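You operate a simulated robot arm through the tools that you are given. There is no shell and no other tool.

You run a simulated robot arm. Do the job below in one go: nothing can be reset, and whatever is moved stays where it is left.

TASK
Swap the open floor loop for the two biggest, then reset the meter.
Fine: biggest by the loop card; three lever turns in all; one press of the meter reset button; the other loops stay shut.

Only the result counts: the job must be done as asked and must still hold three seconds after the hand-in. Knocking over, shifting, dropping, spilling or breaking anything else fails it.

THE ROBOT
A 7-joint arm with a fingered hand, fixed in place. Base frame: the origin is on the floor under the middle of its stand, x ahead of it, y to its left, z up. Lengths are in mm, angles in degrees, forces in N, time in s.
It reaches about 1333 mm from its shoulder. Its first joint turns from -69.0 to 172.0 degrees. Payload 5 kg.
Tool frame: the origin (TCP) lies between the finger pads and is the grasp point; the fingertips stand 32 mm ahead of it; z points along the fingers, y is the line along which they close. The gripper opens to 160 mm; its body begins 89 mm behind the TCP. The gripper is a hand of 3 fingers: y runs from the thumb to the fingers, the wrist lies at [0, 0, -252] in the tool frame, and closing takes about 1.5 s.
Orientation is that of the tool frame in the base frame, as a unit quaternion [x, y, z, w]. With the fingers straight down and closing along the base's y, the tool's x points along the base's -x, its y along +y and its z along -z.

THE INTERFACE
- The arm moves only by the tool drive_tool. Its argument "deltas" is a list of rows, each a list of 2 entries, a list of its own where there are three numbers: the shift along the tool's x, y, z in units of 500 mm (1.0 is 500 mm), then the turn, a rotation vector about the tool's x, y, z in units of 180 degrees (1.0 is 180 degrees). In form: [[[dx, dy, dz], [ax, ay, az]], ...]. A call has 1 to 20 rows; each row is the pose to reach, as a shift and turn from the pose commanded when the call began, along the tool's axes at that moment. "fingers" is the closure, from 0 (fully open) to 1 (shut), set as the call begins (left out, the last holds). A call with a number of a shift or a turn outside -1 to 1 is refused whole. Rows are played at 5 a second. More than 50 mm and 8.6 degrees between two rows, or a gripper value outside its range, and nothing of the call is played. A pose out of reach is approached as far as the arm can. The call stops where the force on the tool passes 40 N (or 10 N more than at its start, if that is more) or the arm is blocked; 0.2 s more then pass. The fingers move at their own pace (about 108 mm/s each) and stop on an object; they squeeze with about 23 N. The grip force told is the motor's: it shows also when the fingers shut on nothing. Time passes only in rows, and 0.2 s behind the last, so rows that repeat a pose let the fingers close. The reply holds the time, the measured pose of the TCP, the force on the tool along the base axes, the opening and the grip force, in the units named above and with some noise, with the torque about the TCP (base axes, N m) and any sound that the robot's microphone picked up.
- Cameras (640 x 400 px; columns grow to the right, rows downward): "scene" is fixed at [221.8, -500.1, 1166.4]; the picture's right is [0.10, -1.00, 0.00], its down [0.57, 0.06, -0.82] and it looks along [0.82, 0.08, 0.57] (base axes); focal length 214 px, centre (320, 200). "wrist" rides on the gripper at [65, -4, -116] in the tool frame; the picture's right is [0.06, 1.00, 0.00], its down [-0.87, 0.05, -0.49] and it looks along [-0.49, 0.03, 0.87] (tool axes); focal length 261 px, centre (320, 200). There is no depth. A picture from a camera that has moved, and an enlarged one, comes with that camera's place and axes in the base frame and with its lens.
- capture(camera): a new picture of that camera. The clock stands still meanwhile.
- raise_lower(by): slides the trunk up (or, below 0, down) by that many mm; the arm rides with it, the base frame stays. It gives what a move gives, with no picture.
- curl_fingers(finger1, finger2, thumb_bend): sets how far each is bent, from 0 (flat) to 100 (curled in); at 30 the hand is open as for a grip, at 70 the pads meet at the TCP. One left out holds its place. A second passes; each finger stops where it meets its share of the squeeze, and holds until it gets a number again. A gripper value or a shape takes the hand back. It gives what a move gives, with no picture; readings hold the bend of each and the force on the fingers (four entries, about 0 where the hand has none), thumb and palm.
- set_grasp(shape): the hand has 3 fingers and takes this shape, open, in about a second: jaw (thumb against the fingers, like two jaws); tri (thumb and two fingers); tip (a fingertip pinch); poke (one finger out to press); point (the index stretched); flat (the hand flat); cup (the hand cupped); fist (a fist). The gripper value then closes the fingers along that shape, each until it touches; the sizes above hold for jaw. It gives what a move gives, with no picture.
- inspect(camera, box): a new picture of the part [left, top, right, bottom] of that camera's present view, enlarged. The clock stands still meanwhile.
- finish_job(): hands the job in; it is judged then, once.

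Nothing tells you positions but the pictures and the camera data. Unless the task says otherwise, let go and move clear before handing in.

The tools are called by a JSON object that holds its "op" and its "data". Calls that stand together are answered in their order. drive_tool: Moves the arm, as the interface text tells. Its arguments: {"type":"object","properties":{"deltas":{"type":"array","items":{"type":"array"}},"fingers":{"type":"number"}},"required":["deltas"]} The other tools are called the same way: raise_lower (by) moves the trunk up or down; set_grasp (shape) gives the hand a shape; curl_fingers (finger1, finger2, thumb_bend) moves the fingers one by one; capture (camera) takes a picture; inspect (camera, box) takes an enlarged picture of a part of a camera's view; finish_job () hands the job in.

At the start:

```text
t: 0.0
eef_pos: [551.2, -366.6, 1369.3]
ee_rot: [0.001, 1.0, 0.0, 0.0]
force: [0.6, 0.3, -0.6]
ft_torque: [0.01, 0.0, 0.0]
width: 160.0
gripper_force: 0.1
shape: jaw
bend: [30.0, 30.0, 30.0]
finger forces: [0.1, 0.1, 0.1, 0.1, 0.0, 0.0]
trunk travel left (down, up): [-579.0, 361.0]
```

scene: 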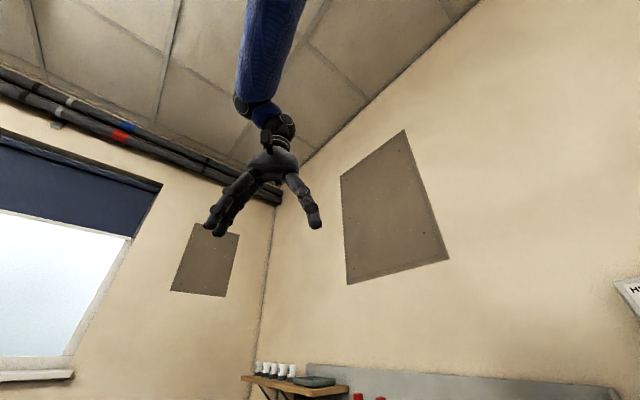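
wrist: 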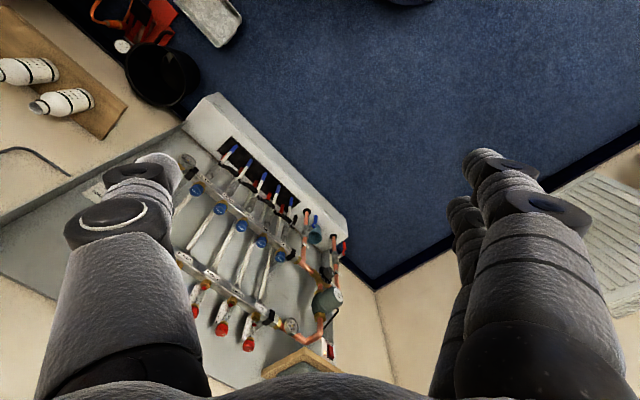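

The scene camera looks up at the wall and ceiling. The wrist camera shows a floor-heating manifold with red levers and blue caps below and to the left, so I'll look closer at that first.

{"op": "inspect", "data": {"camera": "wrist", "box": [80, 80, 380, 380]}}

{"op": "inspect", "data": {"camera": "scene", "box": [240, 260, 640, 400]}}

{"op": "inspect", "data": {"camera": "wrist", "box": [160, 200, 350, 370]}}

```text
1.33 times, centred on (230, 230) of wrist
camera zoom: at [486.1, -369.8, 1484.3], right [-0.06, 1.0, 0.0], down [0.87, 0.05, 0.49], along [0.49, 0.03, -0.87], focal length 348 px, centre (440, 160)
```

zoom: 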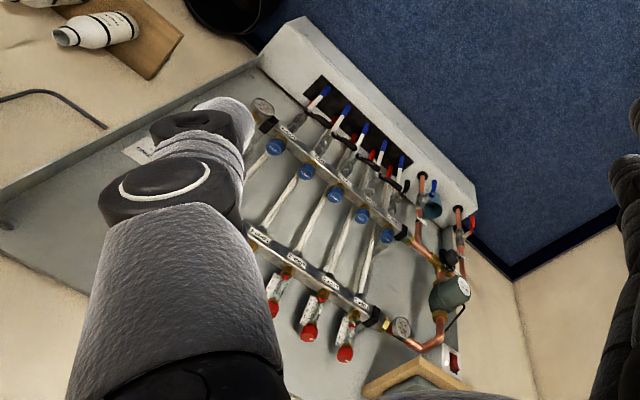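

```text
1.60 times, centred on (440, 330) of scene
camera zoom: at [221.8, -500.1, 1166.4], right [0.1, -1.0, 0.0], down [0.57, 0.06, -0.82], along [0.82, 0.08, 0.57], focal length 343 px, centre (128, -8)
```

zoom: 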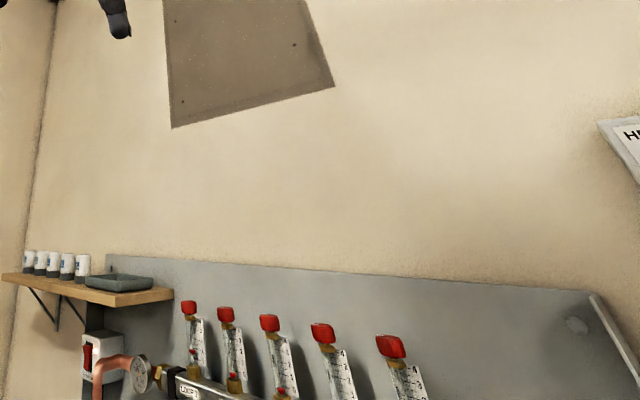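

```text
2.35 times, centred on (255, 285) of wrist
camera zoom: at [486.1, -369.8, 1484.3], right [-0.06, 1.0, 0.0], down [0.87, 0.05, 0.49], along [0.49, 0.03, -0.87], focal length 613 px, centre (473, 0)
```

zoom: 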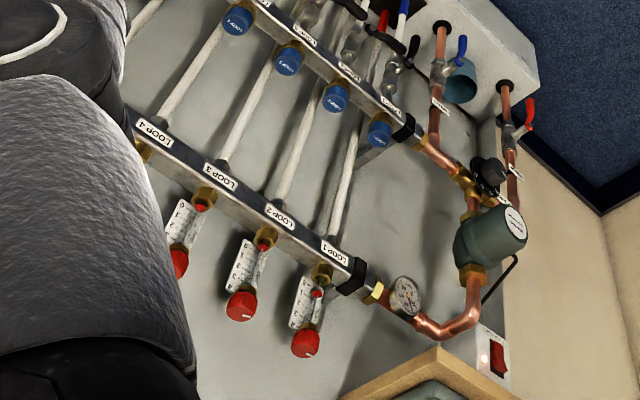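

The manifold is on an angled wall ahead and to the right, about 45° to my axes. I'll yaw the hand to face the wall and slide in front of its middle for a better look.

{"op": "drive_tool", "data": {"deltas": [[[-0.046, 0.043, 0], [0, 0, 0.043]], [[-0.092, 0.087, 0], [0, 0, 0.086]], [[-0.138, 0.13, 0], [0, 0, 0.13]], [[-0.184, 0.173, 0], [0, 0, 0.173]], [[-0.23, 0.217, 0], [0, 0, 0.216]], [[-0.276, 0.26, 0], [0, 0, 0.259]]]}}

{"op": "capture", "data": {"camera": "wrist"}}

{"op": "capture", "data": {"camera": "scene"}}

```text
t: 1.4
eef_pos: [658.8, -254.7, 1324.6]
ee_rot: [0.397, 0.918, 0.017, 0.006]
force: [0.1, 0.3, -0.2]
ft_torque: [0.01, 0.0, 0.0]
width: 160.0
gripper_force: 0.1
shape: jaw
bend: [30.0, 30.0, 30.0]
finger forces: [0.1, 0.0, 0.1, 0.0, 0.1, 0.0]
out of reach, approached as far as the arm can: row 2, 3, 4, 5, 6
trunk travel left (down, up): [-579.0, 361.0]
```

```text
taken
camera wrist: at [608.3, -212.3, 1440.9], right [0.68, 0.73, 0.04], down [0.62, -0.61, 0.49], along [0.38, -0.31, -0.87], focal length 261 px, centre (320, 200)
```

wrist: 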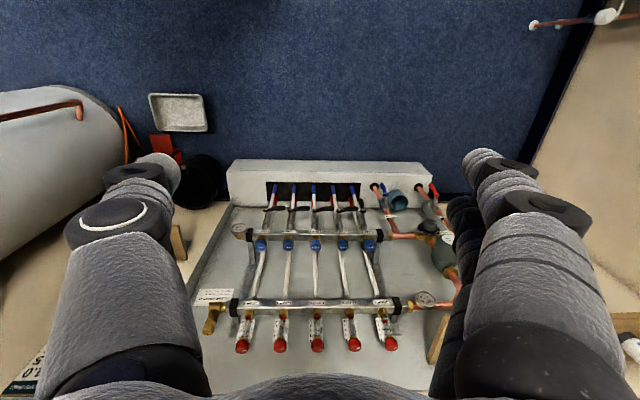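

```text
taken
```

scene: 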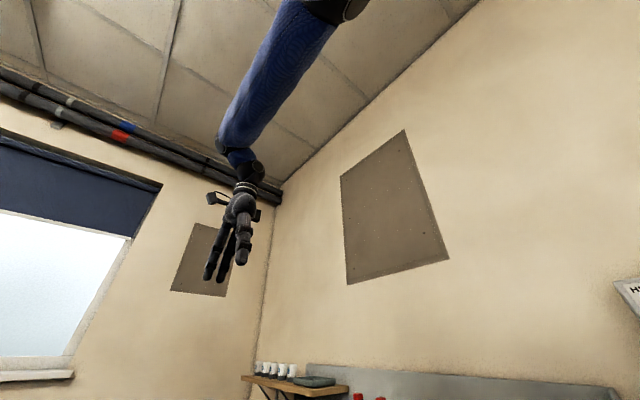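

The arm is at the end of its reach at this height. I'll lower the trunk for more reach and a closer look at the manifold, after inspecting the current view.

{"op": "inspect", "data": {"camera": "wrist", "box": [180, 140, 470, 360]}}

{"op": "raise_lower", "data": {"by": -250}}

{"op": "capture", "data": {"camera": "wrist"}}

{"op": "capture", "data": {"camera": "scene"}}

```text
1.82 times, centred on (325, 250) of wrist
camera zoom: at [608.3, -212.3, 1440.9], right [0.68, 0.73, 0.04], down [0.62, -0.61, 0.49], along [0.38, -0.31, -0.87], focal length 474 px, centre (311, 109)
```

zoom: 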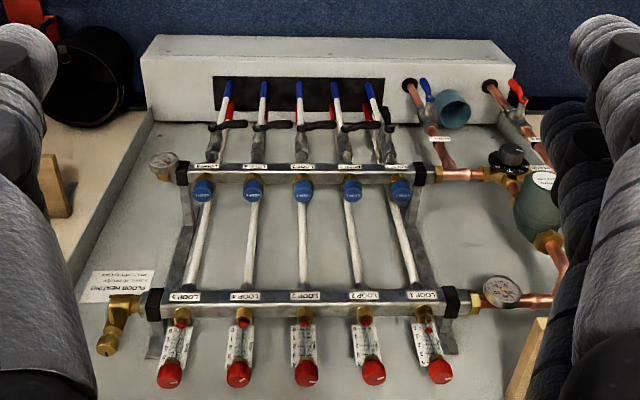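

```text
t: 4.0
eef_pos: [657.5, -253.6, 1075.7]
ee_rot: [0.395, 0.919, 0.017, 0.007]
force: [-1.0, 0.3, 0.1]
ft_torque: [0.01, -0.01, -0.01]
width: 159.9
gripper_force: 0.1
shape: jaw
bend: [30.0, 30.0, 30.0]
finger forces: [0.0, 0.0, 0.1, 0.0, 0.1, 0.0]
trunk travel left (down, up): [-329.0, 611.0]
```

```text
taken
camera wrist: at [607.0, -212.6, 1191.7], right [0.68, 0.73, 0.04], down [0.62, -0.61, 0.49], along [0.38, -0.31, -0.87], focal length 261 px, centre (320, 200)
```

wrist: 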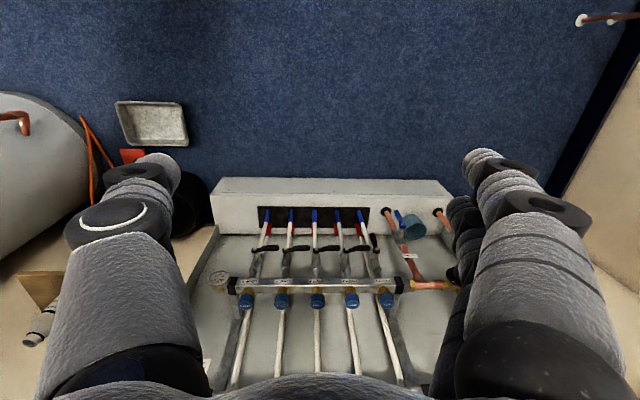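

```text
taken
```

scene: 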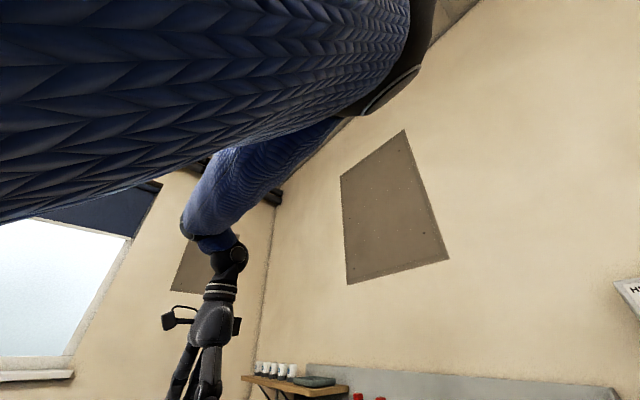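

Black handles on the loop valves sit below the return bar, four of them crossways and one that looks different. I'll tilt the hand forward to look at the board more squarely.

{"op": "drive_tool", "data": {"deltas": [[[0, 0, 0], [0, -0.042, 0]], [[0, 0, 0], [0, -0.083, 0]], [[0, 0, 0], [0, -0.125, 0]], [[0, 0, 0], [0, -0.167, 0]], [[0, 0, 0], [0, -0.208, 0]], [[0, 0, 0], [0, -0.25, 0]]]}}

{"op": "capture", "data": {"camera": "wrist"}}

{"op": "capture", "data": {"camera": "scene"}}

```text
t: 5.4
eef_pos: [643.6, -325.5, 1059.1]
ee_rot: [0.363, 0.853, -0.108, 0.358]
force: [-0.1, 0.6, 0.5]
ft_torque: [0.02, -0.02, -0.01]
width: 159.8
gripper_force: 0.2
shape: jaw
bend: [30.0, 30.0, 30.0]
finger forces: [0.0, 0.1, 0.1, 0.0, 0.0, 0.1]
out of reach, approached as far as the arm can: row 2, 3, 4, 5, 6
trunk travel left (down, up): [-329.0, 611.0]
```

```text
taken
camera wrist: at [548.2, -241.6, 1097.4], right [0.67, 0.75, 0.03], down [0.19, -0.21, 0.96], along [0.72, -0.63, -0.29], focal length 261 px, centre (320, 200)
```

wrist: 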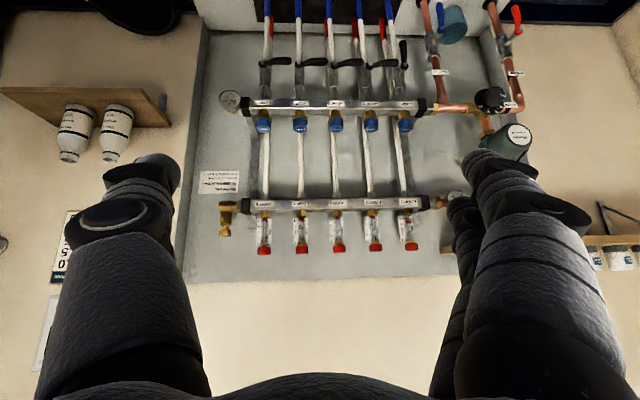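

```text
taken
```

scene: 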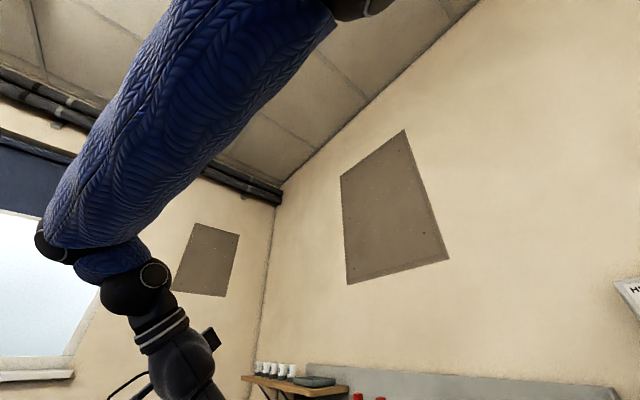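

Now I have a clear, upside-down view: four black levers lie crossways and the one at loop 1's side stands in line, so it is open. I'll zoom in on the labels, cards and levers.

{"op": "inspect", "data": {"camera": "wrist", "box": [220, 40, 440, 140]}}

{"op": "inspect", "data": {"camera": "wrist", "box": [190, 160, 290, 260]}}

{"op": "inspect", "data": {"camera": "wrist", "box": [30, 190, 110, 300]}}

{"op": "inspect", "data": {"camera": "wrist", "box": [410, 0, 550, 170]}}

{"op": "inspect", "data": {"camera": "wrist", "box": [240, 180, 440, 270]}}

```text
2.91 times, centred on (330, 90) of wrist
camera zoom: at [548.2, -241.6, 1097.4], right [0.67, 0.75, 0.03], down [0.19, -0.21, 0.96], along [0.72, -0.63, -0.29], focal length 758 px, centre (291, 520)
```

zoom: 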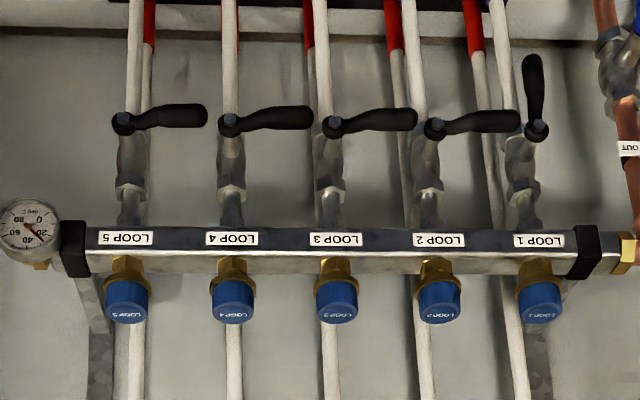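

```text
4.00 times, centred on (240, 210) of wrist
camera zoom: at [548.2, -241.6, 1097.4], right [0.67, 0.75, 0.03], down [0.19, -0.21, 0.96], along [0.72, -0.63, -0.29], focal length 1043 px, centre (640, 160)
```

zoom: 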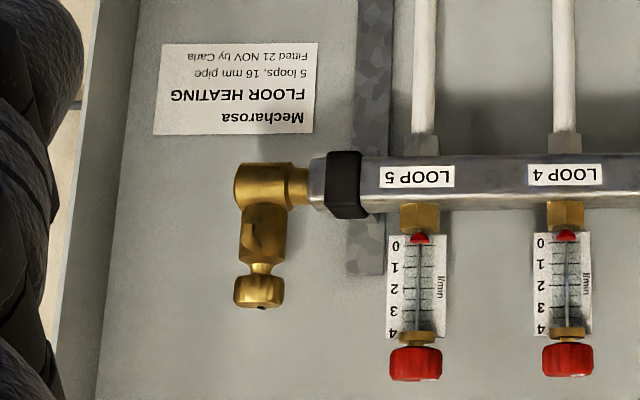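

```text
3.64 times, centred on (70, 245) of wrist
camera zoom: at [548.2, -241.6, 1097.4], right [0.67, 0.75, 0.03], down [0.19, -0.21, 0.96], along [0.72, -0.63, -0.29], focal length 948 px, centre (1229, 36)
```

zoom: 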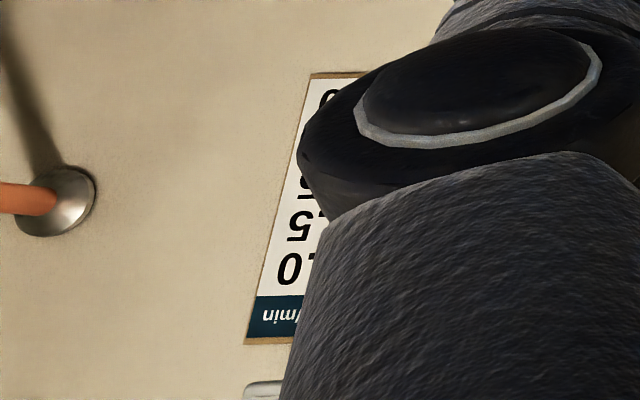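

```text
2.35 times, centred on (480, 85) of wrist
camera zoom: at [548.2, -241.6, 1097.4], right [0.67, 0.75, 0.03], down [0.19, -0.21, 0.96], along [0.72, -0.63, -0.29], focal length 613 px, centre (-56, 471)
```

zoom: 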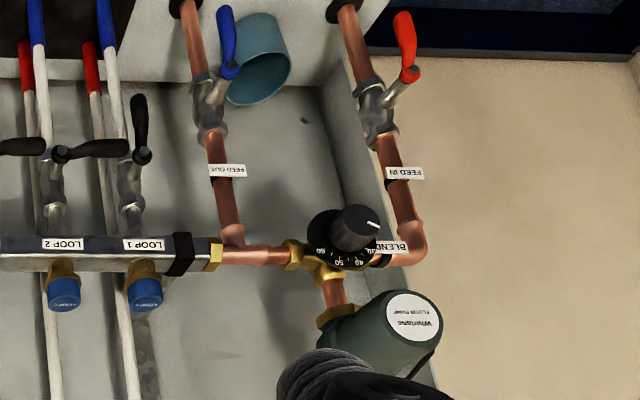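

```text
3.20 times, centred on (340, 225) of wrist
camera zoom: at [548.2, -241.6, 1097.4], right [0.67, 0.75, 0.03], down [0.19, -0.21, 0.96], along [0.72, -0.63, -0.29], focal length 834 px, centre (256, 120)
```

zoom: 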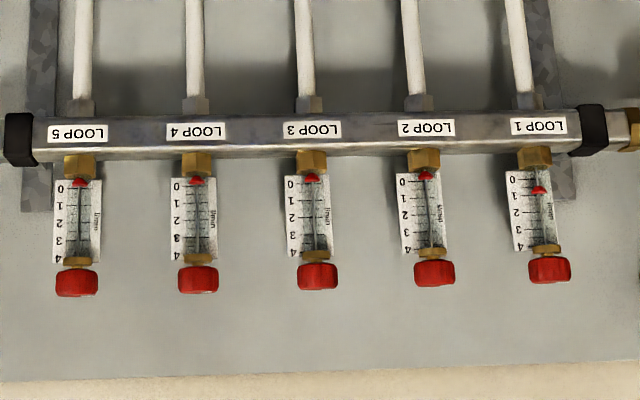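

Loop 1 is open (its flow meter reads about 1) and loops 2–5 are shut. The loop card with l/min figures hangs on the wall to the right of the board, so I'll check the scene camera and then pan the wrist camera there.

{"op": "inspect", "data": {"camera": "scene", "box": [560, 250, 640, 350]}}

{"op": "drive_tool", "data": {"deltas": [[[0, -0.06, 0], [0, 0, 0]], [[0, -0.12, 0], [0, 0, 0]], [[0, -0.18, 0], [0, 0, 0]], [[0, -0.24, 0], [0, 0, 0]], [[0, -0.3, 0], [0, 0, 0]], [[0, -0.36, 0], [0, 0, 0]], [[0, -0.42, 0], [0, 0, 0]]]}}

{"op": "capture", "data": {"camera": "wrist"}}

```text
4.00 times, centred on (600, 300) of scene
camera zoom: at [221.8, -500.1, 1166.4], right [0.1, -1.0, 0.0], down [0.57, 0.06, -0.82], along [0.82, 0.08, 0.57], focal length 858 px, centre (-800, -200)
```

zoom: 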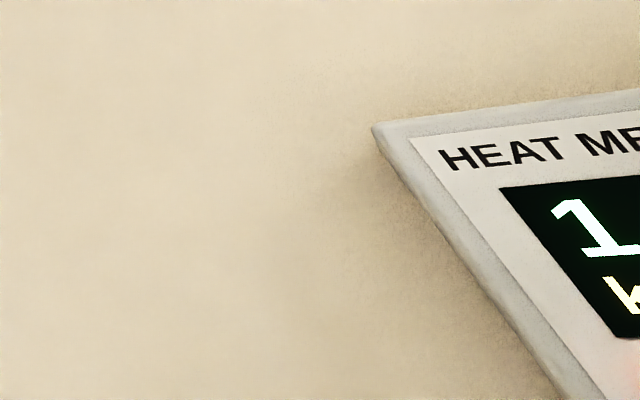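

```text
t: 7.0
eef_pos: [497.2, -476.2, 1042.2]
ee_rot: [0.364, 0.854, -0.107, 0.357]
force: [0.4, 0.5, -0.6]
ft_torque: [0.0, -0.02, 0.0]
width: 159.8
gripper_force: 0.0
shape: jaw
bend: [30.0, 30.0, 30.0]
finger forces: [0.0, 0.0, 0.0, 0.0, 0.1, 0.0]
trunk travel left (down, up): [-329.0, 611.0]
```

```text
taken
camera wrist: at [401.2, -391.2, 1080.6], right [0.67, 0.75, 0.03], down [0.19, -0.22, 0.96], along [0.72, -0.63, -0.29], focal length 261 px, centre (320, 200)
```

wrist: 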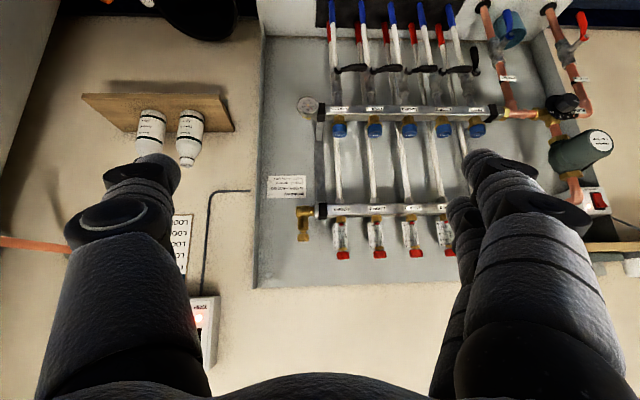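

The heat meter (display, red lamp) and the loop card are to the right of the board, hidden behind my fingers. I'll fold the hand to a fist to clear the view.

{"op": "set_grasp", "data": {"shape": "fist"}}

{"op": "capture", "data": {"camera": "wrist"}}

```text
t: 7.9
eef_pos: [498.4, -475.4, 1041.4]
ee_rot: [0.363, 0.854, -0.107, 0.358]
force: [0.4, -0.3, 0.5]
ft_torque: [0.0, -0.03, 0.04]
width: 0.0
gripper_force: 0.0
shape: fist
bend: [90.0, 85.0, 53.0]
finger forces: [0.0, 0.1, 0.0, 0.0, 0.0, 0.1]
trunk travel left (down, up): [-329.0, 611.0]
```

```text
taken
camera wrist: at [401.6, -390.9, 1080.7], right [0.67, 0.74, 0.03], down [0.19, -0.22, 0.96], along [0.72, -0.63, -0.29], focal length 261 px, centre (320, 200)
```

wrist: 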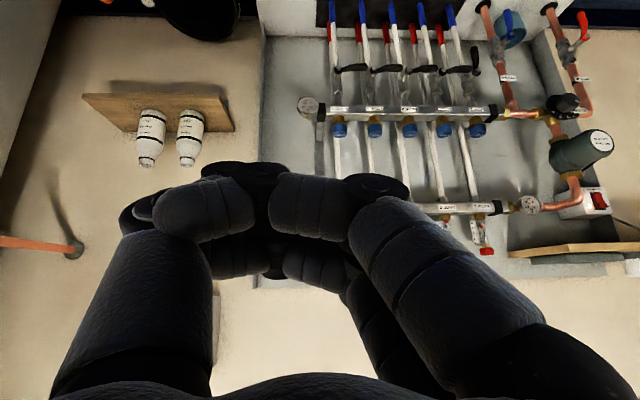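

The fist hides even more. I'll open back to jaw and yaw the camera to the right so the card and meter fall between the fingers.

{"op": "set_grasp", "data": {"shape": "jaw"}}

{"op": "drive_tool", "data": {"deltas": [[[0, 0, 0], [0.024, -0.0027, 0.025]], [[0, 0, 0], [0.048, -0.0053, 0.05]], [[0, 0, 0], [0.072, -0.008, 0.075]], [[0, 0, 0], [0.096, -0.0107, 0.1]]]}}

{"op": "capture", "data": {"camera": "wrist"}}

{"op": "capture", "data": {"camera": "scene"}}

```text
t: 8.8
eef_pos: [498.0, -475.2, 1041.8]
ee_rot: [0.364, 0.853, -0.108, 0.358]
force: [-0.8, 0.4, -1.0]
ft_torque: [0.03, 0.0, 0.0]
width: 159.6
gripper_force: 0.1
shape: jaw
bend: [30.0, 30.0, 30.0]
finger forces: [0.0, 0.1, 0.0, 0.0, 0.0, 0.0]
trunk travel left (down, up): [-329.0, 611.0]
```

```text
t: 9.8
eef_pos: [495.7, -483.4, 1036.0]
ee_rot: [0.539, 0.756, -0.177, 0.325]
force: [-1.5, -0.3, 0.1]
ft_torque: [0.0, -0.01, 0.01]
width: 160.0
gripper_force: 0.0
shape: jaw
bend: [30.0, 30.0, 30.0]
finger forces: [0.1, 0.0, 0.1, 0.0, 0.0, 0.0]
out of reach, approached as far as the arm can: row 4
trunk travel left (down, up): [-329.0, 611.0]
```

```text
taken
camera wrist: at [445.0, -368.0, 1074.7], right [0.92, 0.4, 0.04], down [0.08, -0.28, 0.96], along [0.39, -0.87, -0.29], focal length 261 px, centre (320, 200)
```

wrist: 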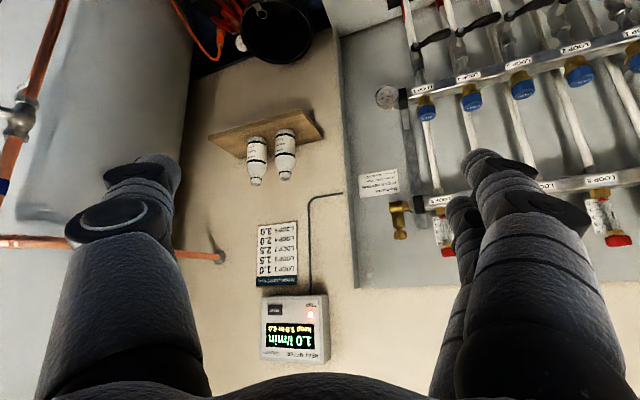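

```text
taken
```

scene: 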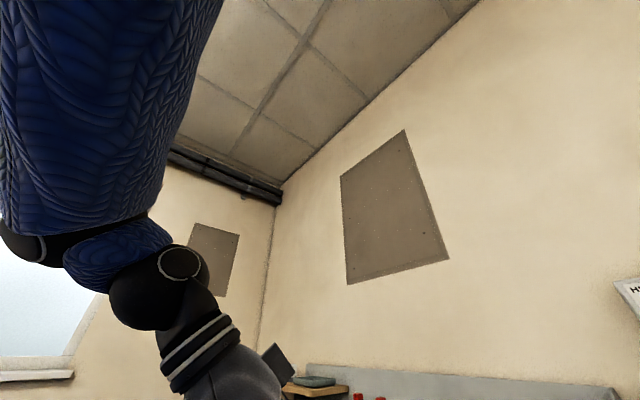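

{"op": "inspect", "data": {"camera": "wrist", "box": [245, 210, 345, 375]}}

{"op": "inspect", "data": {"camera": "wrist", "box": [250, 215, 310, 295]}}

{"op": "inspect", "data": {"camera": "wrist", "box": [250, 290, 340, 370]}}

```text
2.42 times, centred on (295, 292) of wrist
camera zoom: at [445.0, -368.0, 1074.7], right [0.92, 0.4, 0.04], down [0.08, -0.28, 0.96], along [0.39, -0.87, -0.29], focal length 632 px, centre (381, -24)
```

zoom: 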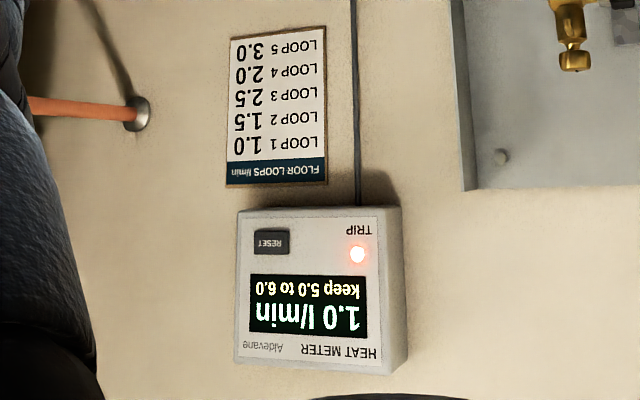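

```text
5.00 times, centred on (280, 255) of wrist
camera zoom: at [445.0, -368.0, 1074.7], right [0.92, 0.4, 0.04], down [0.08, -0.28, 0.96], along [0.39, -0.87, -0.29], focal length 1303 px, centre (520, -75)
```

zoom: 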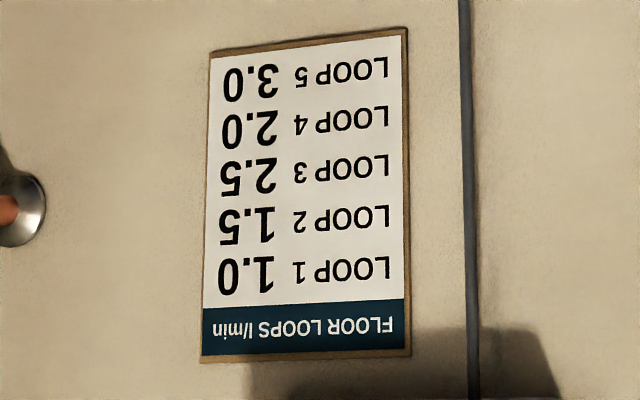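

```text
5.00 times, centred on (295, 330) of wrist
camera zoom: at [445.0, -368.0, 1074.7], right [0.92, 0.4, 0.04], down [0.08, -0.28, 0.96], along [0.39, -0.87, -0.29], focal length 1303 px, centre (445, -450)
```

zoom: 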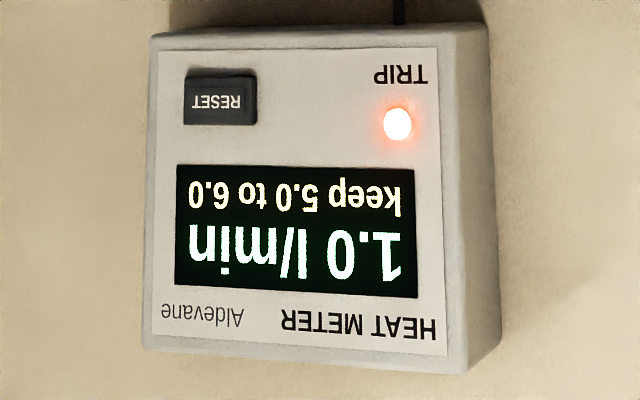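

The card says loop 5 = 3.0 and loop 3 = 2.5, so those are the two biggest. Loop 1 must be shut, and the meter has a RESET button to the right of the TRIP lamp. My order is open 5, shut 1, open 3, then press RESET. First I'll try the "poke" hand shape to see where its finger stands.

{"op": "set_grasp", "data": {"shape": "poke"}}

{"op": "capture", "data": {"camera": "wrist"}}

{"op": "raise_lower", "data": {"by": 250}}

{"op": "capture", "data": {"camera": "scene"}}

```text
t: 10.7
eef_pos: [497.1, -483.7, 1036.0]
ee_rot: [0.539, 0.756, -0.179, 0.325]
force: [1.0, 0.0, 0.4]
ft_torque: [0.02, -0.03, -0.02]
width: 0.2
gripper_force: 0.0
shape: poke
bend: [100.0, 100.0, 46.0]
finger forces: [0.0, 0.0, 0.0, 0.0, 0.0, 0.1]
trunk travel left (down, up): [-329.0, 611.0]
```

```text
taken
camera wrist: at [445.1, -367.7, 1074.7], right [0.92, 0.4, 0.04], down [0.08, -0.28, 0.96], along [0.39, -0.87, -0.29], focal length 261 px, centre (320, 200)
```

wrist: 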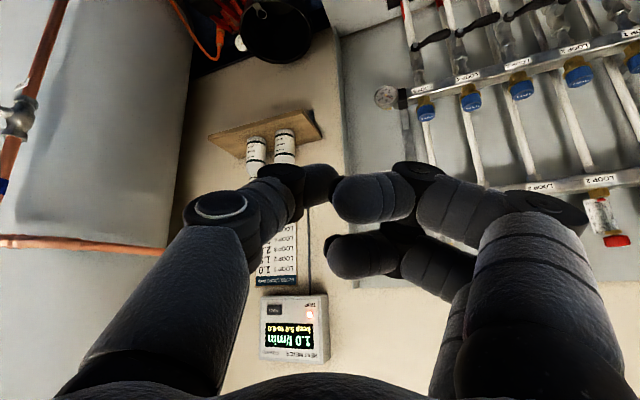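

```text
t: 13.3
eef_pos: [498.0, -484.1, 1285.7]
ee_rot: [0.539, 0.757, -0.178, 0.325]
force: [-1.0, -0.4, 0.4]
ft_torque: [0.03, -0.05, -0.01]
width: 0.2
gripper_force: 0.1
shape: poke
bend: [100.0, 100.0, 46.0]
finger forces: [0.1, 0.0, 0.0, 0.1, 0.0, 0.0]
trunk travel left (down, up): [-579.0, 361.0]
```

```text
taken
```

scene: 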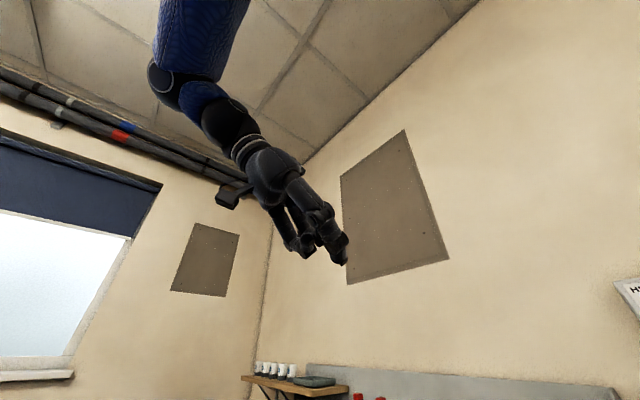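

Poke doesn't give a cleanly protruding finger. I'll compare the "point" and "tip" shapes with both cameras.

{"op": "set_grasp", "data": {"shape": "point"}}

{"op": "capture", "data": {"camera": "wrist"}}

{"op": "inspect", "data": {"camera": "scene", "box": [200, 120, 400, 300]}}

{"op": "set_grasp", "data": {"shape": "tip"}}

{"op": "capture", "data": {"camera": "wrist"}}

{"op": "inspect", "data": {"camera": "scene", "box": [200, 120, 400, 300]}}

```text
t: 14.2
eef_pos: [497.2, -485.5, 1286.6]
ee_rot: [0.538, 0.757, -0.177, 0.325]
force: [0.3, 0.4, 0.3]
ft_torque: [0.0, 0.01, 0.0]
width: 0.0
gripper_force: 0.1
shape: point
bend: [36.0, 100.0, 43.0]
finger forces: [0.0, 0.0, 0.0, 0.1, 0.1, 0.0]
trunk travel left (down, up): [-579.0, 361.0]
```

```text
taken
camera wrist: at [445.2, -367.9, 1324.6], right [0.92, 0.4, 0.04], down [0.08, -0.28, 0.96], along [0.39, -0.87, -0.29], focal length 261 px, centre (320, 200)
```

wrist: 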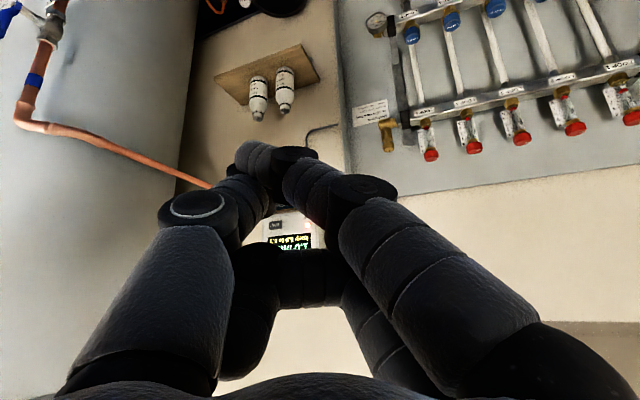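

```text
2.22 times, centred on (300, 210) of scene
camera zoom: at [221.8, -500.1, 1166.4], right [0.1, -1.0, 0.0], down [0.57, 0.06, -0.82], along [0.82, 0.08, 0.57], focal length 477 px, centre (364, 178)
```

zoom: 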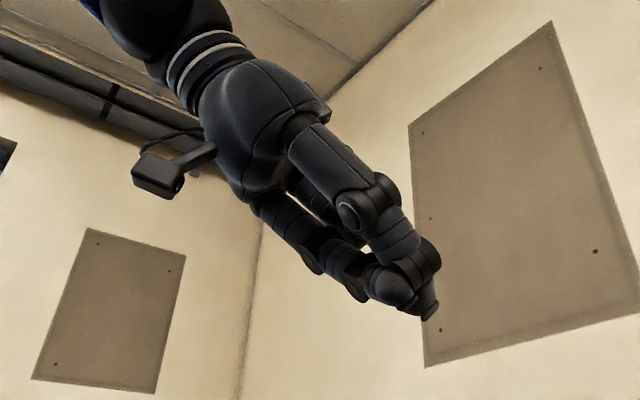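

```text
t: 15.1
eef_pos: [498.4, -483.0, 1284.9]
ee_rot: [0.539, 0.757, -0.177, 0.325]
force: [0.1, 0.4, -0.7]
ft_torque: [-0.01, 0.01, 0.01]
width: 159.9
gripper_force: 0.0
shape: tip
bend: [30.0, 30.0, 30.0]
finger forces: [0.0, 0.0, 0.0, 0.0, 0.0, 0.0]
trunk travel left (down, up): [-579.0, 361.0]
```

```text
taken
camera wrist: at [445.2, -367.9, 1324.7], right [0.92, 0.4, 0.04], down [0.08, -0.28, 0.96], along [0.39, -0.87, -0.29], focal length 261 px, centre (320, 200)
```

wrist: 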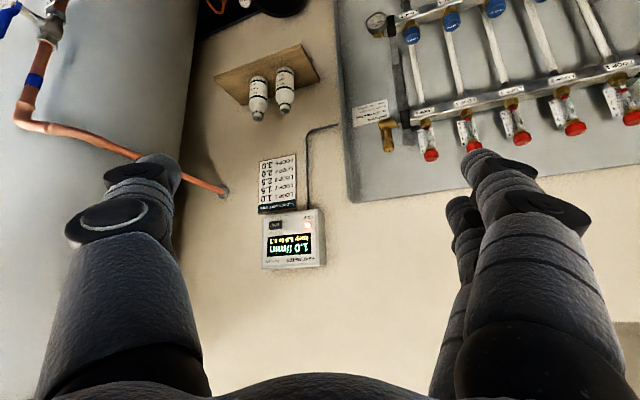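

```text
2.22 times, centred on (300, 210) of scene
camera zoom: at [221.8, -500.1, 1166.4], right [0.1, -1.0, 0.0], down [0.57, 0.06, -0.82], along [0.82, 0.08, 0.57], focal length 477 px, centre (364, 178)
```

zoom: 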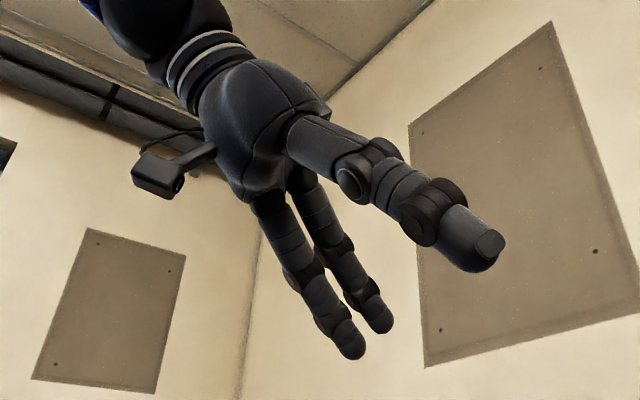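

Next I'll check the jaw shape fully closed. Its fingertips should make a beak whose tip is 32 mm ahead of the TCP.

{"op": "set_grasp", "data": {"shape": "jaw"}}

{"op": "drive_tool", "data": {"deltas": [[[0, 0, 0], [0, 0, 0]], [[0, 0, 0], [0, 0, 0]], [[0, 0, 0], [0, 0, 0]], [[0, 0, 0], [0, 0, 0]], [[0, 0, 0], [0, 0, 0]], [[0, 0, 0], [0, 0, 0]], [[0, 0, 0], [0, 0, 0]], [[0, 0, 0], [0, 0, 0]]], "fingers": 1}}

{"op": "capture", "data": {"camera": "wrist"}}

{"op": "inspect", "data": {"camera": "scene", "box": [200, 120, 400, 300]}}

```text
t: 16.0
eef_pos: [497.1, -485.0, 1285.5]
ee_rot: [0.539, 0.757, -0.178, 0.325]
force: [0.3, -0.5, -0.7]
ft_torque: [0.0, -0.05, 0.02]
width: 159.8
gripper_force: 0.0
shape: jaw
bend: [30.0, 30.0, 30.0]
finger forces: [0.1, 0.0, 0.1, 0.0, 0.0, 0.0]
trunk travel left (down, up): [-579.0, 361.0]
```

```text
t: 17.8
eef_pos: [496.5, -485.0, 1285.0]
ee_rot: [0.538, 0.757, -0.178, 0.325]
force: [-0.1, -0.6, -0.8]
ft_torque: [0.0, 0.0, -0.01]
width: 0.1
gripper_force: 22.6
shape: jaw
bend: [65.0, 65.0, 67.0]
finger forces: [0.0, 0.0, 0.0, 0.0, 0.0, 0.0]
trunk travel left (down, up): [-579.0, 361.0]
```

```text
taken
camera wrist: at [445.2, -367.9, 1324.6], right [0.92, 0.4, 0.04], down [0.08, -0.28, 0.96], along [0.39, -0.87, -0.29], focal length 261 px, centre (320, 200)
```

wrist: 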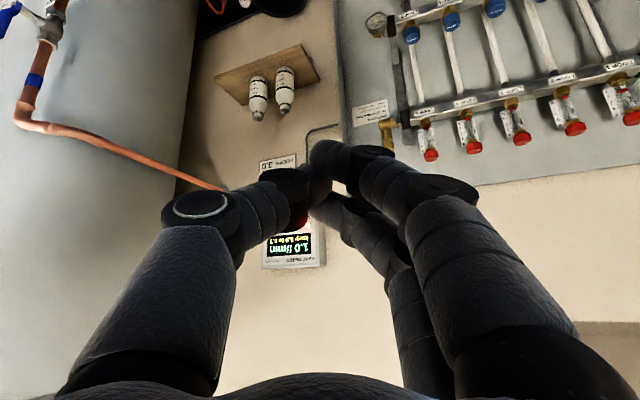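

```text
2.22 times, centred on (300, 210) of scene
camera zoom: at [221.8, -500.1, 1166.4], right [0.1, -1.0, 0.0], down [0.57, 0.06, -0.82], along [0.82, 0.08, 0.57], focal length 477 px, centre (364, 178)
```

zoom: 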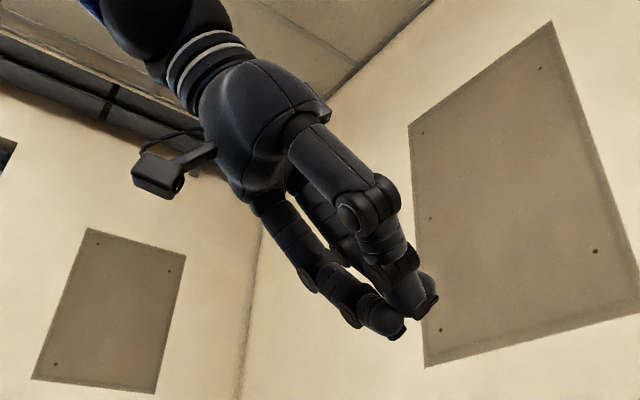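

The beak geometry is clear, with its tip 32 mm ahead of the TCP, so I'll use it as the pusher. I'll lower the trunk so the arm can work at lever height (about z 520), checking on the way.

{"op": "raise_lower", "data": {"by": -250}}

{"op": "raise_lower", "data": {"by": -200}}

{"op": "capture", "data": {"camera": "wrist"}}

{"op": "capture", "data": {"camera": "scene"}}

```text
t: 20.3
eef_pos: [496.8, -484.8, 1035.1]
ee_rot: [0.539, 0.757, -0.178, 0.325]
force: [0.0, 0.5, 0.2]
ft_torque: [0.02, 0.0, -0.01]
width: 0.0
gripper_force: 22.6
shape: jaw
bend: [65.0, 65.0, 67.0]
finger forces: [0.1, 0.0, 0.0, 0.0, 0.1, 0.0]
trunk travel left (down, up): [-329.0, 611.0]
```

```text
t: 22.5
eef_pos: [498.0, -484.2, 835.5]
ee_rot: [0.538, 0.757, -0.178, 0.326]
force: [0.4, 1.5, 0.2]
ft_torque: [0.0, 0.0, -0.02]
width: 0.1
gripper_force: 22.8
shape: jaw
bend: [65.0, 65.0, 67.0]
finger forces: [0.1, 0.0, 0.0, 0.0, 0.1, 0.1]
trunk travel left (down, up): [-129.0, 811.0]
```

```text
taken
camera wrist: at [445.1, -367.7, 874.8], right [0.92, 0.4, 0.04], down [0.08, -0.28, 0.96], along [0.39, -0.87, -0.29], focal length 261 px, centre (320, 200)
```

wrist: 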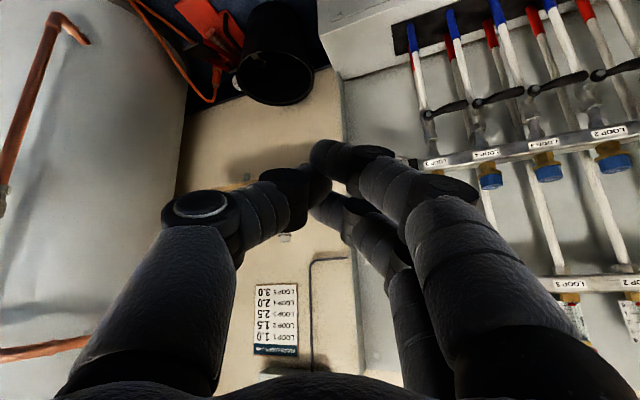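

```text
taken
```

scene: 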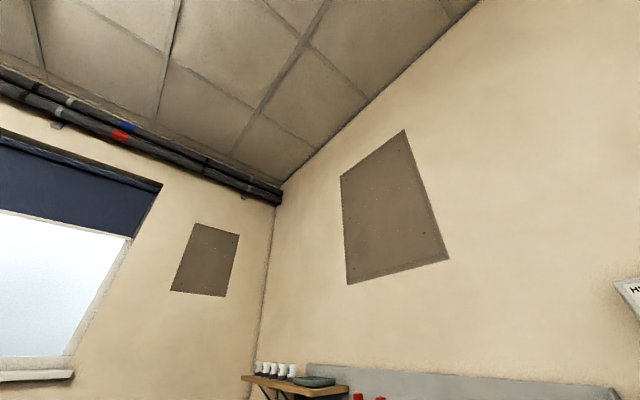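

The arm is comfortably low and clear. I'll move to a standoff about 200 mm in front of the loop 5 lever, turning the hand to point straight at the wall.

{"op": "drive_tool", "data": {"deltas": [[[0.0186, 0.0462, 0.0719], [-0.0134, -0.0277, -0.0089]], [[0.0373, 0.0923, 0.1438], [-0.0267, -0.0553, -0.0178]], [[0.0559, 0.1385, 0.2157], [-0.0401, -0.083, -0.0266]], [[0.0746, 0.1846, 0.2876], [-0.0535, -0.1106, -0.0355]], [[0.0932, 0.2308, 0.3594], [-0.0668, -0.1383, -0.0444]], [[0.1119, 0.2769, 0.4313], [-0.0802, -0.1659, -0.0533]], [[0.1305, 0.3231, 0.5032], [-0.0936, -0.1936, -0.0621]], [[0.1492, 0.3692, 0.5751], [-0.1069, -0.2212, -0.071]], [[0.1678, 0.4154, 0.647], [-0.1203, -0.2489, -0.0799]]]}}

{"op": "capture", "data": {"camera": "wrist"}}

```text
t: 24.5
eef_pos: [802.1, -585.0, 553.1]
ee_rot: [0.252, 0.717, -0.207, 0.616]
force: [-0.5, 0.4, 0.1]
ft_torque: [0.04, 0.08, -0.05]
width: 0.0
gripper_force: 22.2
shape: jaw
bend: [65.0, 65.0, 67.0]
finger forces: [0.0, 0.0, 0.0, 0.0, 0.0, 0.0]
out of reach, approached as far as the arm can: row 3, 4, 5, 6, 7, 8, 9
trunk travel left (down, up): [-129.0, 811.0]
```

```text
taken
camera wrist: at [701.0, -510.1, 507.6], right [0.61, 0.79, -0.05], down [-0.25, 0.25, 0.94], along [0.76, -0.56, 0.35], focal length 261 px, centre (320, 200)
```

wrist: 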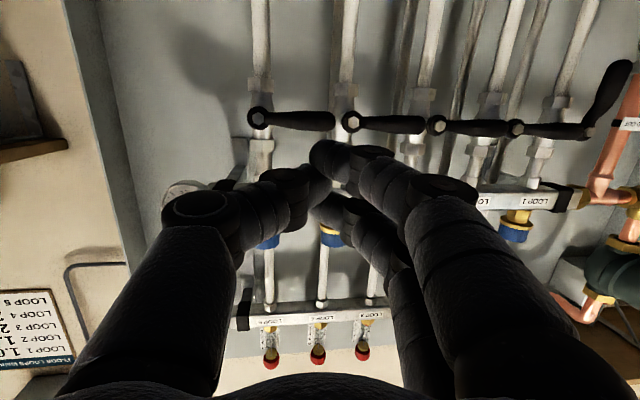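

The arm stopped a little short of the asked pose (about 9° nose-down) but sits well in front of the levers. I'll zoom in on the levers from here.

{"op": "inspect", "data": {"camera": "wrist", "box": [230, 40, 440, 171]}}

{"op": "inspect", "data": {"camera": "wrist", "box": [430, 40, 640, 171]}}

```text
3.05 times, centred on (335, 106) of wrist
camera zoom: at [701.0, -510.1, 507.6], right [0.61, 0.79, -0.05], down [-0.25, 0.25, 0.94], along [0.76, -0.56, 0.35], focal length 794 px, centre (274, 488)
```

zoom: 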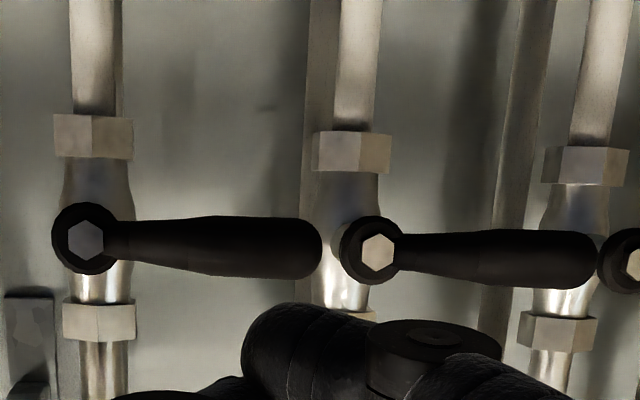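

```text
3.05 times, centred on (535, 106) of wrist
camera zoom: at [701.0, -510.1, 507.6], right [0.61, 0.79, -0.05], down [-0.25, 0.25, 0.94], along [0.76, -0.56, 0.35], focal length 794 px, centre (-335, 488)
```

zoom: 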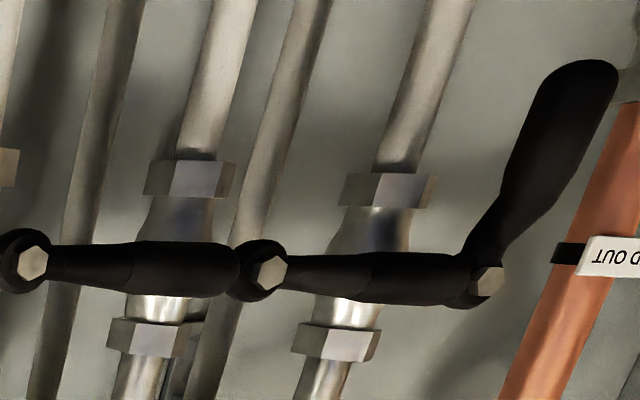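

The wall runs at 45°. The lever pivots lie about 1139 mm out along the wall normal at z≈526 and 100 mm apart, with loop 5 near (883, −728). I'll move the closed beak to a standoff above and in front of loop 5's lever and check it.

{"op": "drive_tool", "data": {"deltas": [[[-0.0312, -0.0063, 0.0481], [0, 0, 0]], [[-0.0624, -0.0127, 0.0963], [0, 0, 0]], [[-0.0936, -0.019, 0.1444], [0, 0, 0]]]}}

{"op": "capture", "data": {"camera": "wrist"}}

```text
t: 25.3
eef_pos: [858.5, -638.3, 591.2]
ee_rot: [0.251, 0.718, -0.206, 0.616]
force: [0.3, -0.6, 0.0]
ft_torque: [0.01, 0.01, 0.0]
width: 0.0
gripper_force: 23.0
shape: jaw
bend: [65.0, 65.0, 67.0]
finger forces: [0.0, 0.0, 0.0, 0.0, 0.0, 0.0]
trunk travel left (down, up): [-129.0, 811.0]
```

```text
taken
camera wrist: at [757.5, -562.7, 546.1], right [0.61, 0.79, -0.05], down [-0.25, 0.25, 0.94], along [0.76, -0.55, 0.35], focal length 261 px, centre (320, 200)
```

wrist: 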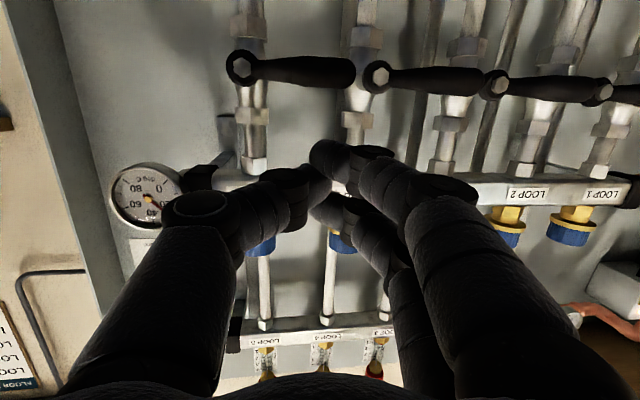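

The beak is lined up above loop 5's lever, and the pivot position is confirmed at about (882.6, −728.8, 526). I'll advance until the beak tip is about 20 mm past the lever's front plane, staying above the lever.

{"op": "drive_tool", "data": {"deltas": [[[-0.0041, -0.0061, 0.0352], [0, 0, 0]], [[-0.0082, -0.0122, 0.0703], [0, 0, 0]], [[-0.0123, -0.0183, 0.1055], [0, 0, 0]], [[-0.0164, -0.0244, 0.1406], [0, 0, 0]]]}}

{"op": "capture", "data": {"camera": "wrist"}}

```text
t: 26.3
eef_pos: [907.4, -693.3, 587.9]
ee_rot: [0.251, 0.718, -0.206, 0.615]
force: [-0.8, -0.2, 1.3]
ft_torque: [0.0, 0.0, -0.04]
width: 0.0
gripper_force: 23.0
shape: jaw
bend: [65.0, 65.0, 67.0]
finger forces: [0.0, 0.1, 0.0, 0.0, 0.0, 0.1]
trunk travel left (down, up): [-129.0, 811.0]
```

```text
taken
camera wrist: at [806.3, -618.5, 543.6], right [0.61, 0.79, -0.05], down [-0.25, 0.25, 0.94], along [0.76, -0.56, 0.35], focal length 261 px, centre (320, 200)
```

wrist: 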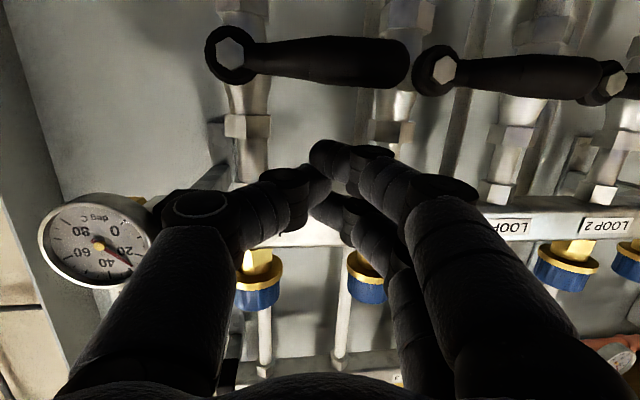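

The beak is now above the handle with its tip past it, touching nothing. I'll start pushing the loop 5 lever down along its arc.

{"op": "drive_tool", "data": {"deltas": [[[0.0229, 0.0019, 0.0039], [0, 0, 0]], [[0.0466, 0.0075, 0.0083], [0, 0, 0]], [[0.0663, 0.0152, 0.0124], [0, 0, 0]], [[0.088, 0.0224, 0.0167], [0, 0, 0]]]}}

{"op": "capture", "data": {"camera": "wrist"}}

```text
t: 27.3
eef_pos: [913.9, -685.5, 544.6]
ee_rot: [0.251, 0.718, -0.206, 0.615]
force: [0.5, -0.6, 0.6]
ft_torque: [-0.02, -0.02, 0.02]
width: 0.0
gripper_force: 23.0
shape: jaw
bend: [65.0, 65.0, 67.0]
finger forces: [0.0, 0.0, 0.0, 0.0, 0.1, 0.0]
trunk travel left (down, up): [-129.0, 811.0]
```

```text
taken
camera wrist: at [812.4, -610.7, 499.2], right [0.61, 0.79, -0.05], down [-0.25, 0.25, 0.94], along [0.76, -0.56, 0.35], focal length 261 px, centre (320, 200)
```

wrist: 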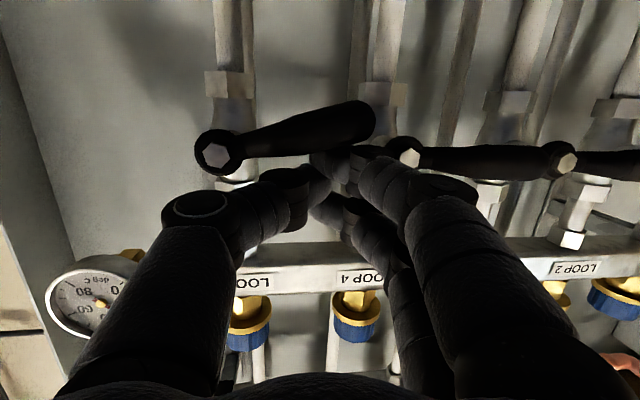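

The lever is turning smoothly with very little force. I'll carry on along the arc.

{"op": "drive_tool", "data": {"deltas": [[[0.0237, -0.0039, 0.0033], [0, 0, 0]], [[0.0475, -0.0102, 0.0063], [0, 0, 0]], [[0.0673, -0.0174, 0.0085], [0, 0, 0]], [[0.0831, -0.0246, 0.0102], [0, 0, 0]]]}}

{"op": "capture", "data": {"camera": "wrist"}}

```text
t: 28.3
eef_pos: [903.3, -692.7, 503.0]
ee_rot: [0.251, 0.718, -0.207, 0.615]
force: [-2.4, 5.2, 4.7]
ft_torque: [-0.11, 0.14, -0.19]
width: 0.0
gripper_force: 22.9
shape: jaw
bend: [65.0, 65.0, 67.0]
finger forces: [0.0, 0.1, 0.0, 0.0, 7.3, 0.1]
trunk travel left (down, up): [-129.0, 811.0]
```

```text
taken
camera wrist: at [804.2, -618.3, 457.1], right [0.61, 0.79, -0.05], down [-0.25, 0.25, 0.94], along [0.76, -0.55, 0.35], focal length 261 px, centre (320, 200)
```

wrist: 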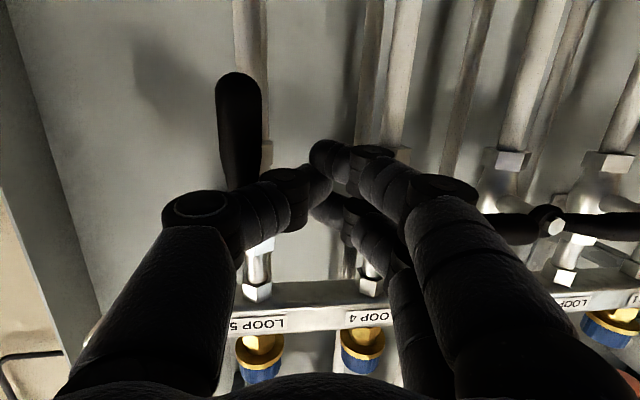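

The lever now looks nearly in line with its pipe. I'll zoom in before nudging it to its stop, and check that loop 4's lever is untouched.

{"op": "inspect", "data": {"camera": "wrist", "box": [190, 50, 390, 250]}}

```text
2.00 times, centred on (290, 150) of wrist
camera zoom: at [804.2, -618.3, 457.1], right [0.61, 0.79, -0.05], down [-0.25, 0.25, 0.94], along [0.76, -0.55, 0.35], focal length 521 px, centre (380, 300)
```

zoom: 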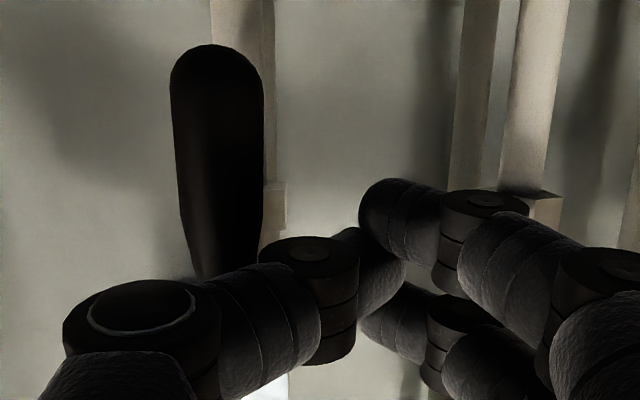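

The lever stands about 87° round. I'll nudge a few millimetres more toward the stop and watch the force.

{"op": "drive_tool", "data": {"deltas": [[[0, -0.006, -0.0007], [0, 0, 0]], [[0.0001, -0.0119, -0.0015], [0, 0, 0]]]}}

{"op": "inspect", "data": {"camera": "wrist", "box": [190, 50, 390, 250]}}

```text
t: 28.9
eef_pos: [901.1, -697.6, 504.7]
ee_rot: [0.25, 0.718, -0.205, 0.616]
force: [7.7, 20.7, 1.7]
ft_torque: [0.07, -0.01, -0.21]
width: 0.0
gripper_force: 22.8
shape: jaw
bend: [65.0, 65.0, 67.0]
finger forces: [0.1, 0.0, 0.0, 0.0, 19.1, 0.1]
trunk travel left (down, up): [-129.0, 811.0]
```

```text
2.00 times, centred on (290, 150) of wrist
camera zoom: at [799.9, -621.9, 458.1], right [0.6, 0.8, -0.05], down [-0.25, 0.25, 0.94], along [0.76, -0.55, 0.35], focal length 521 px, centre (380, 300)
```

zoom: 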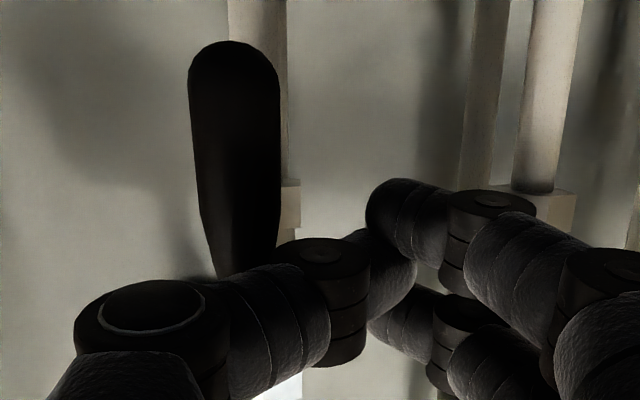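

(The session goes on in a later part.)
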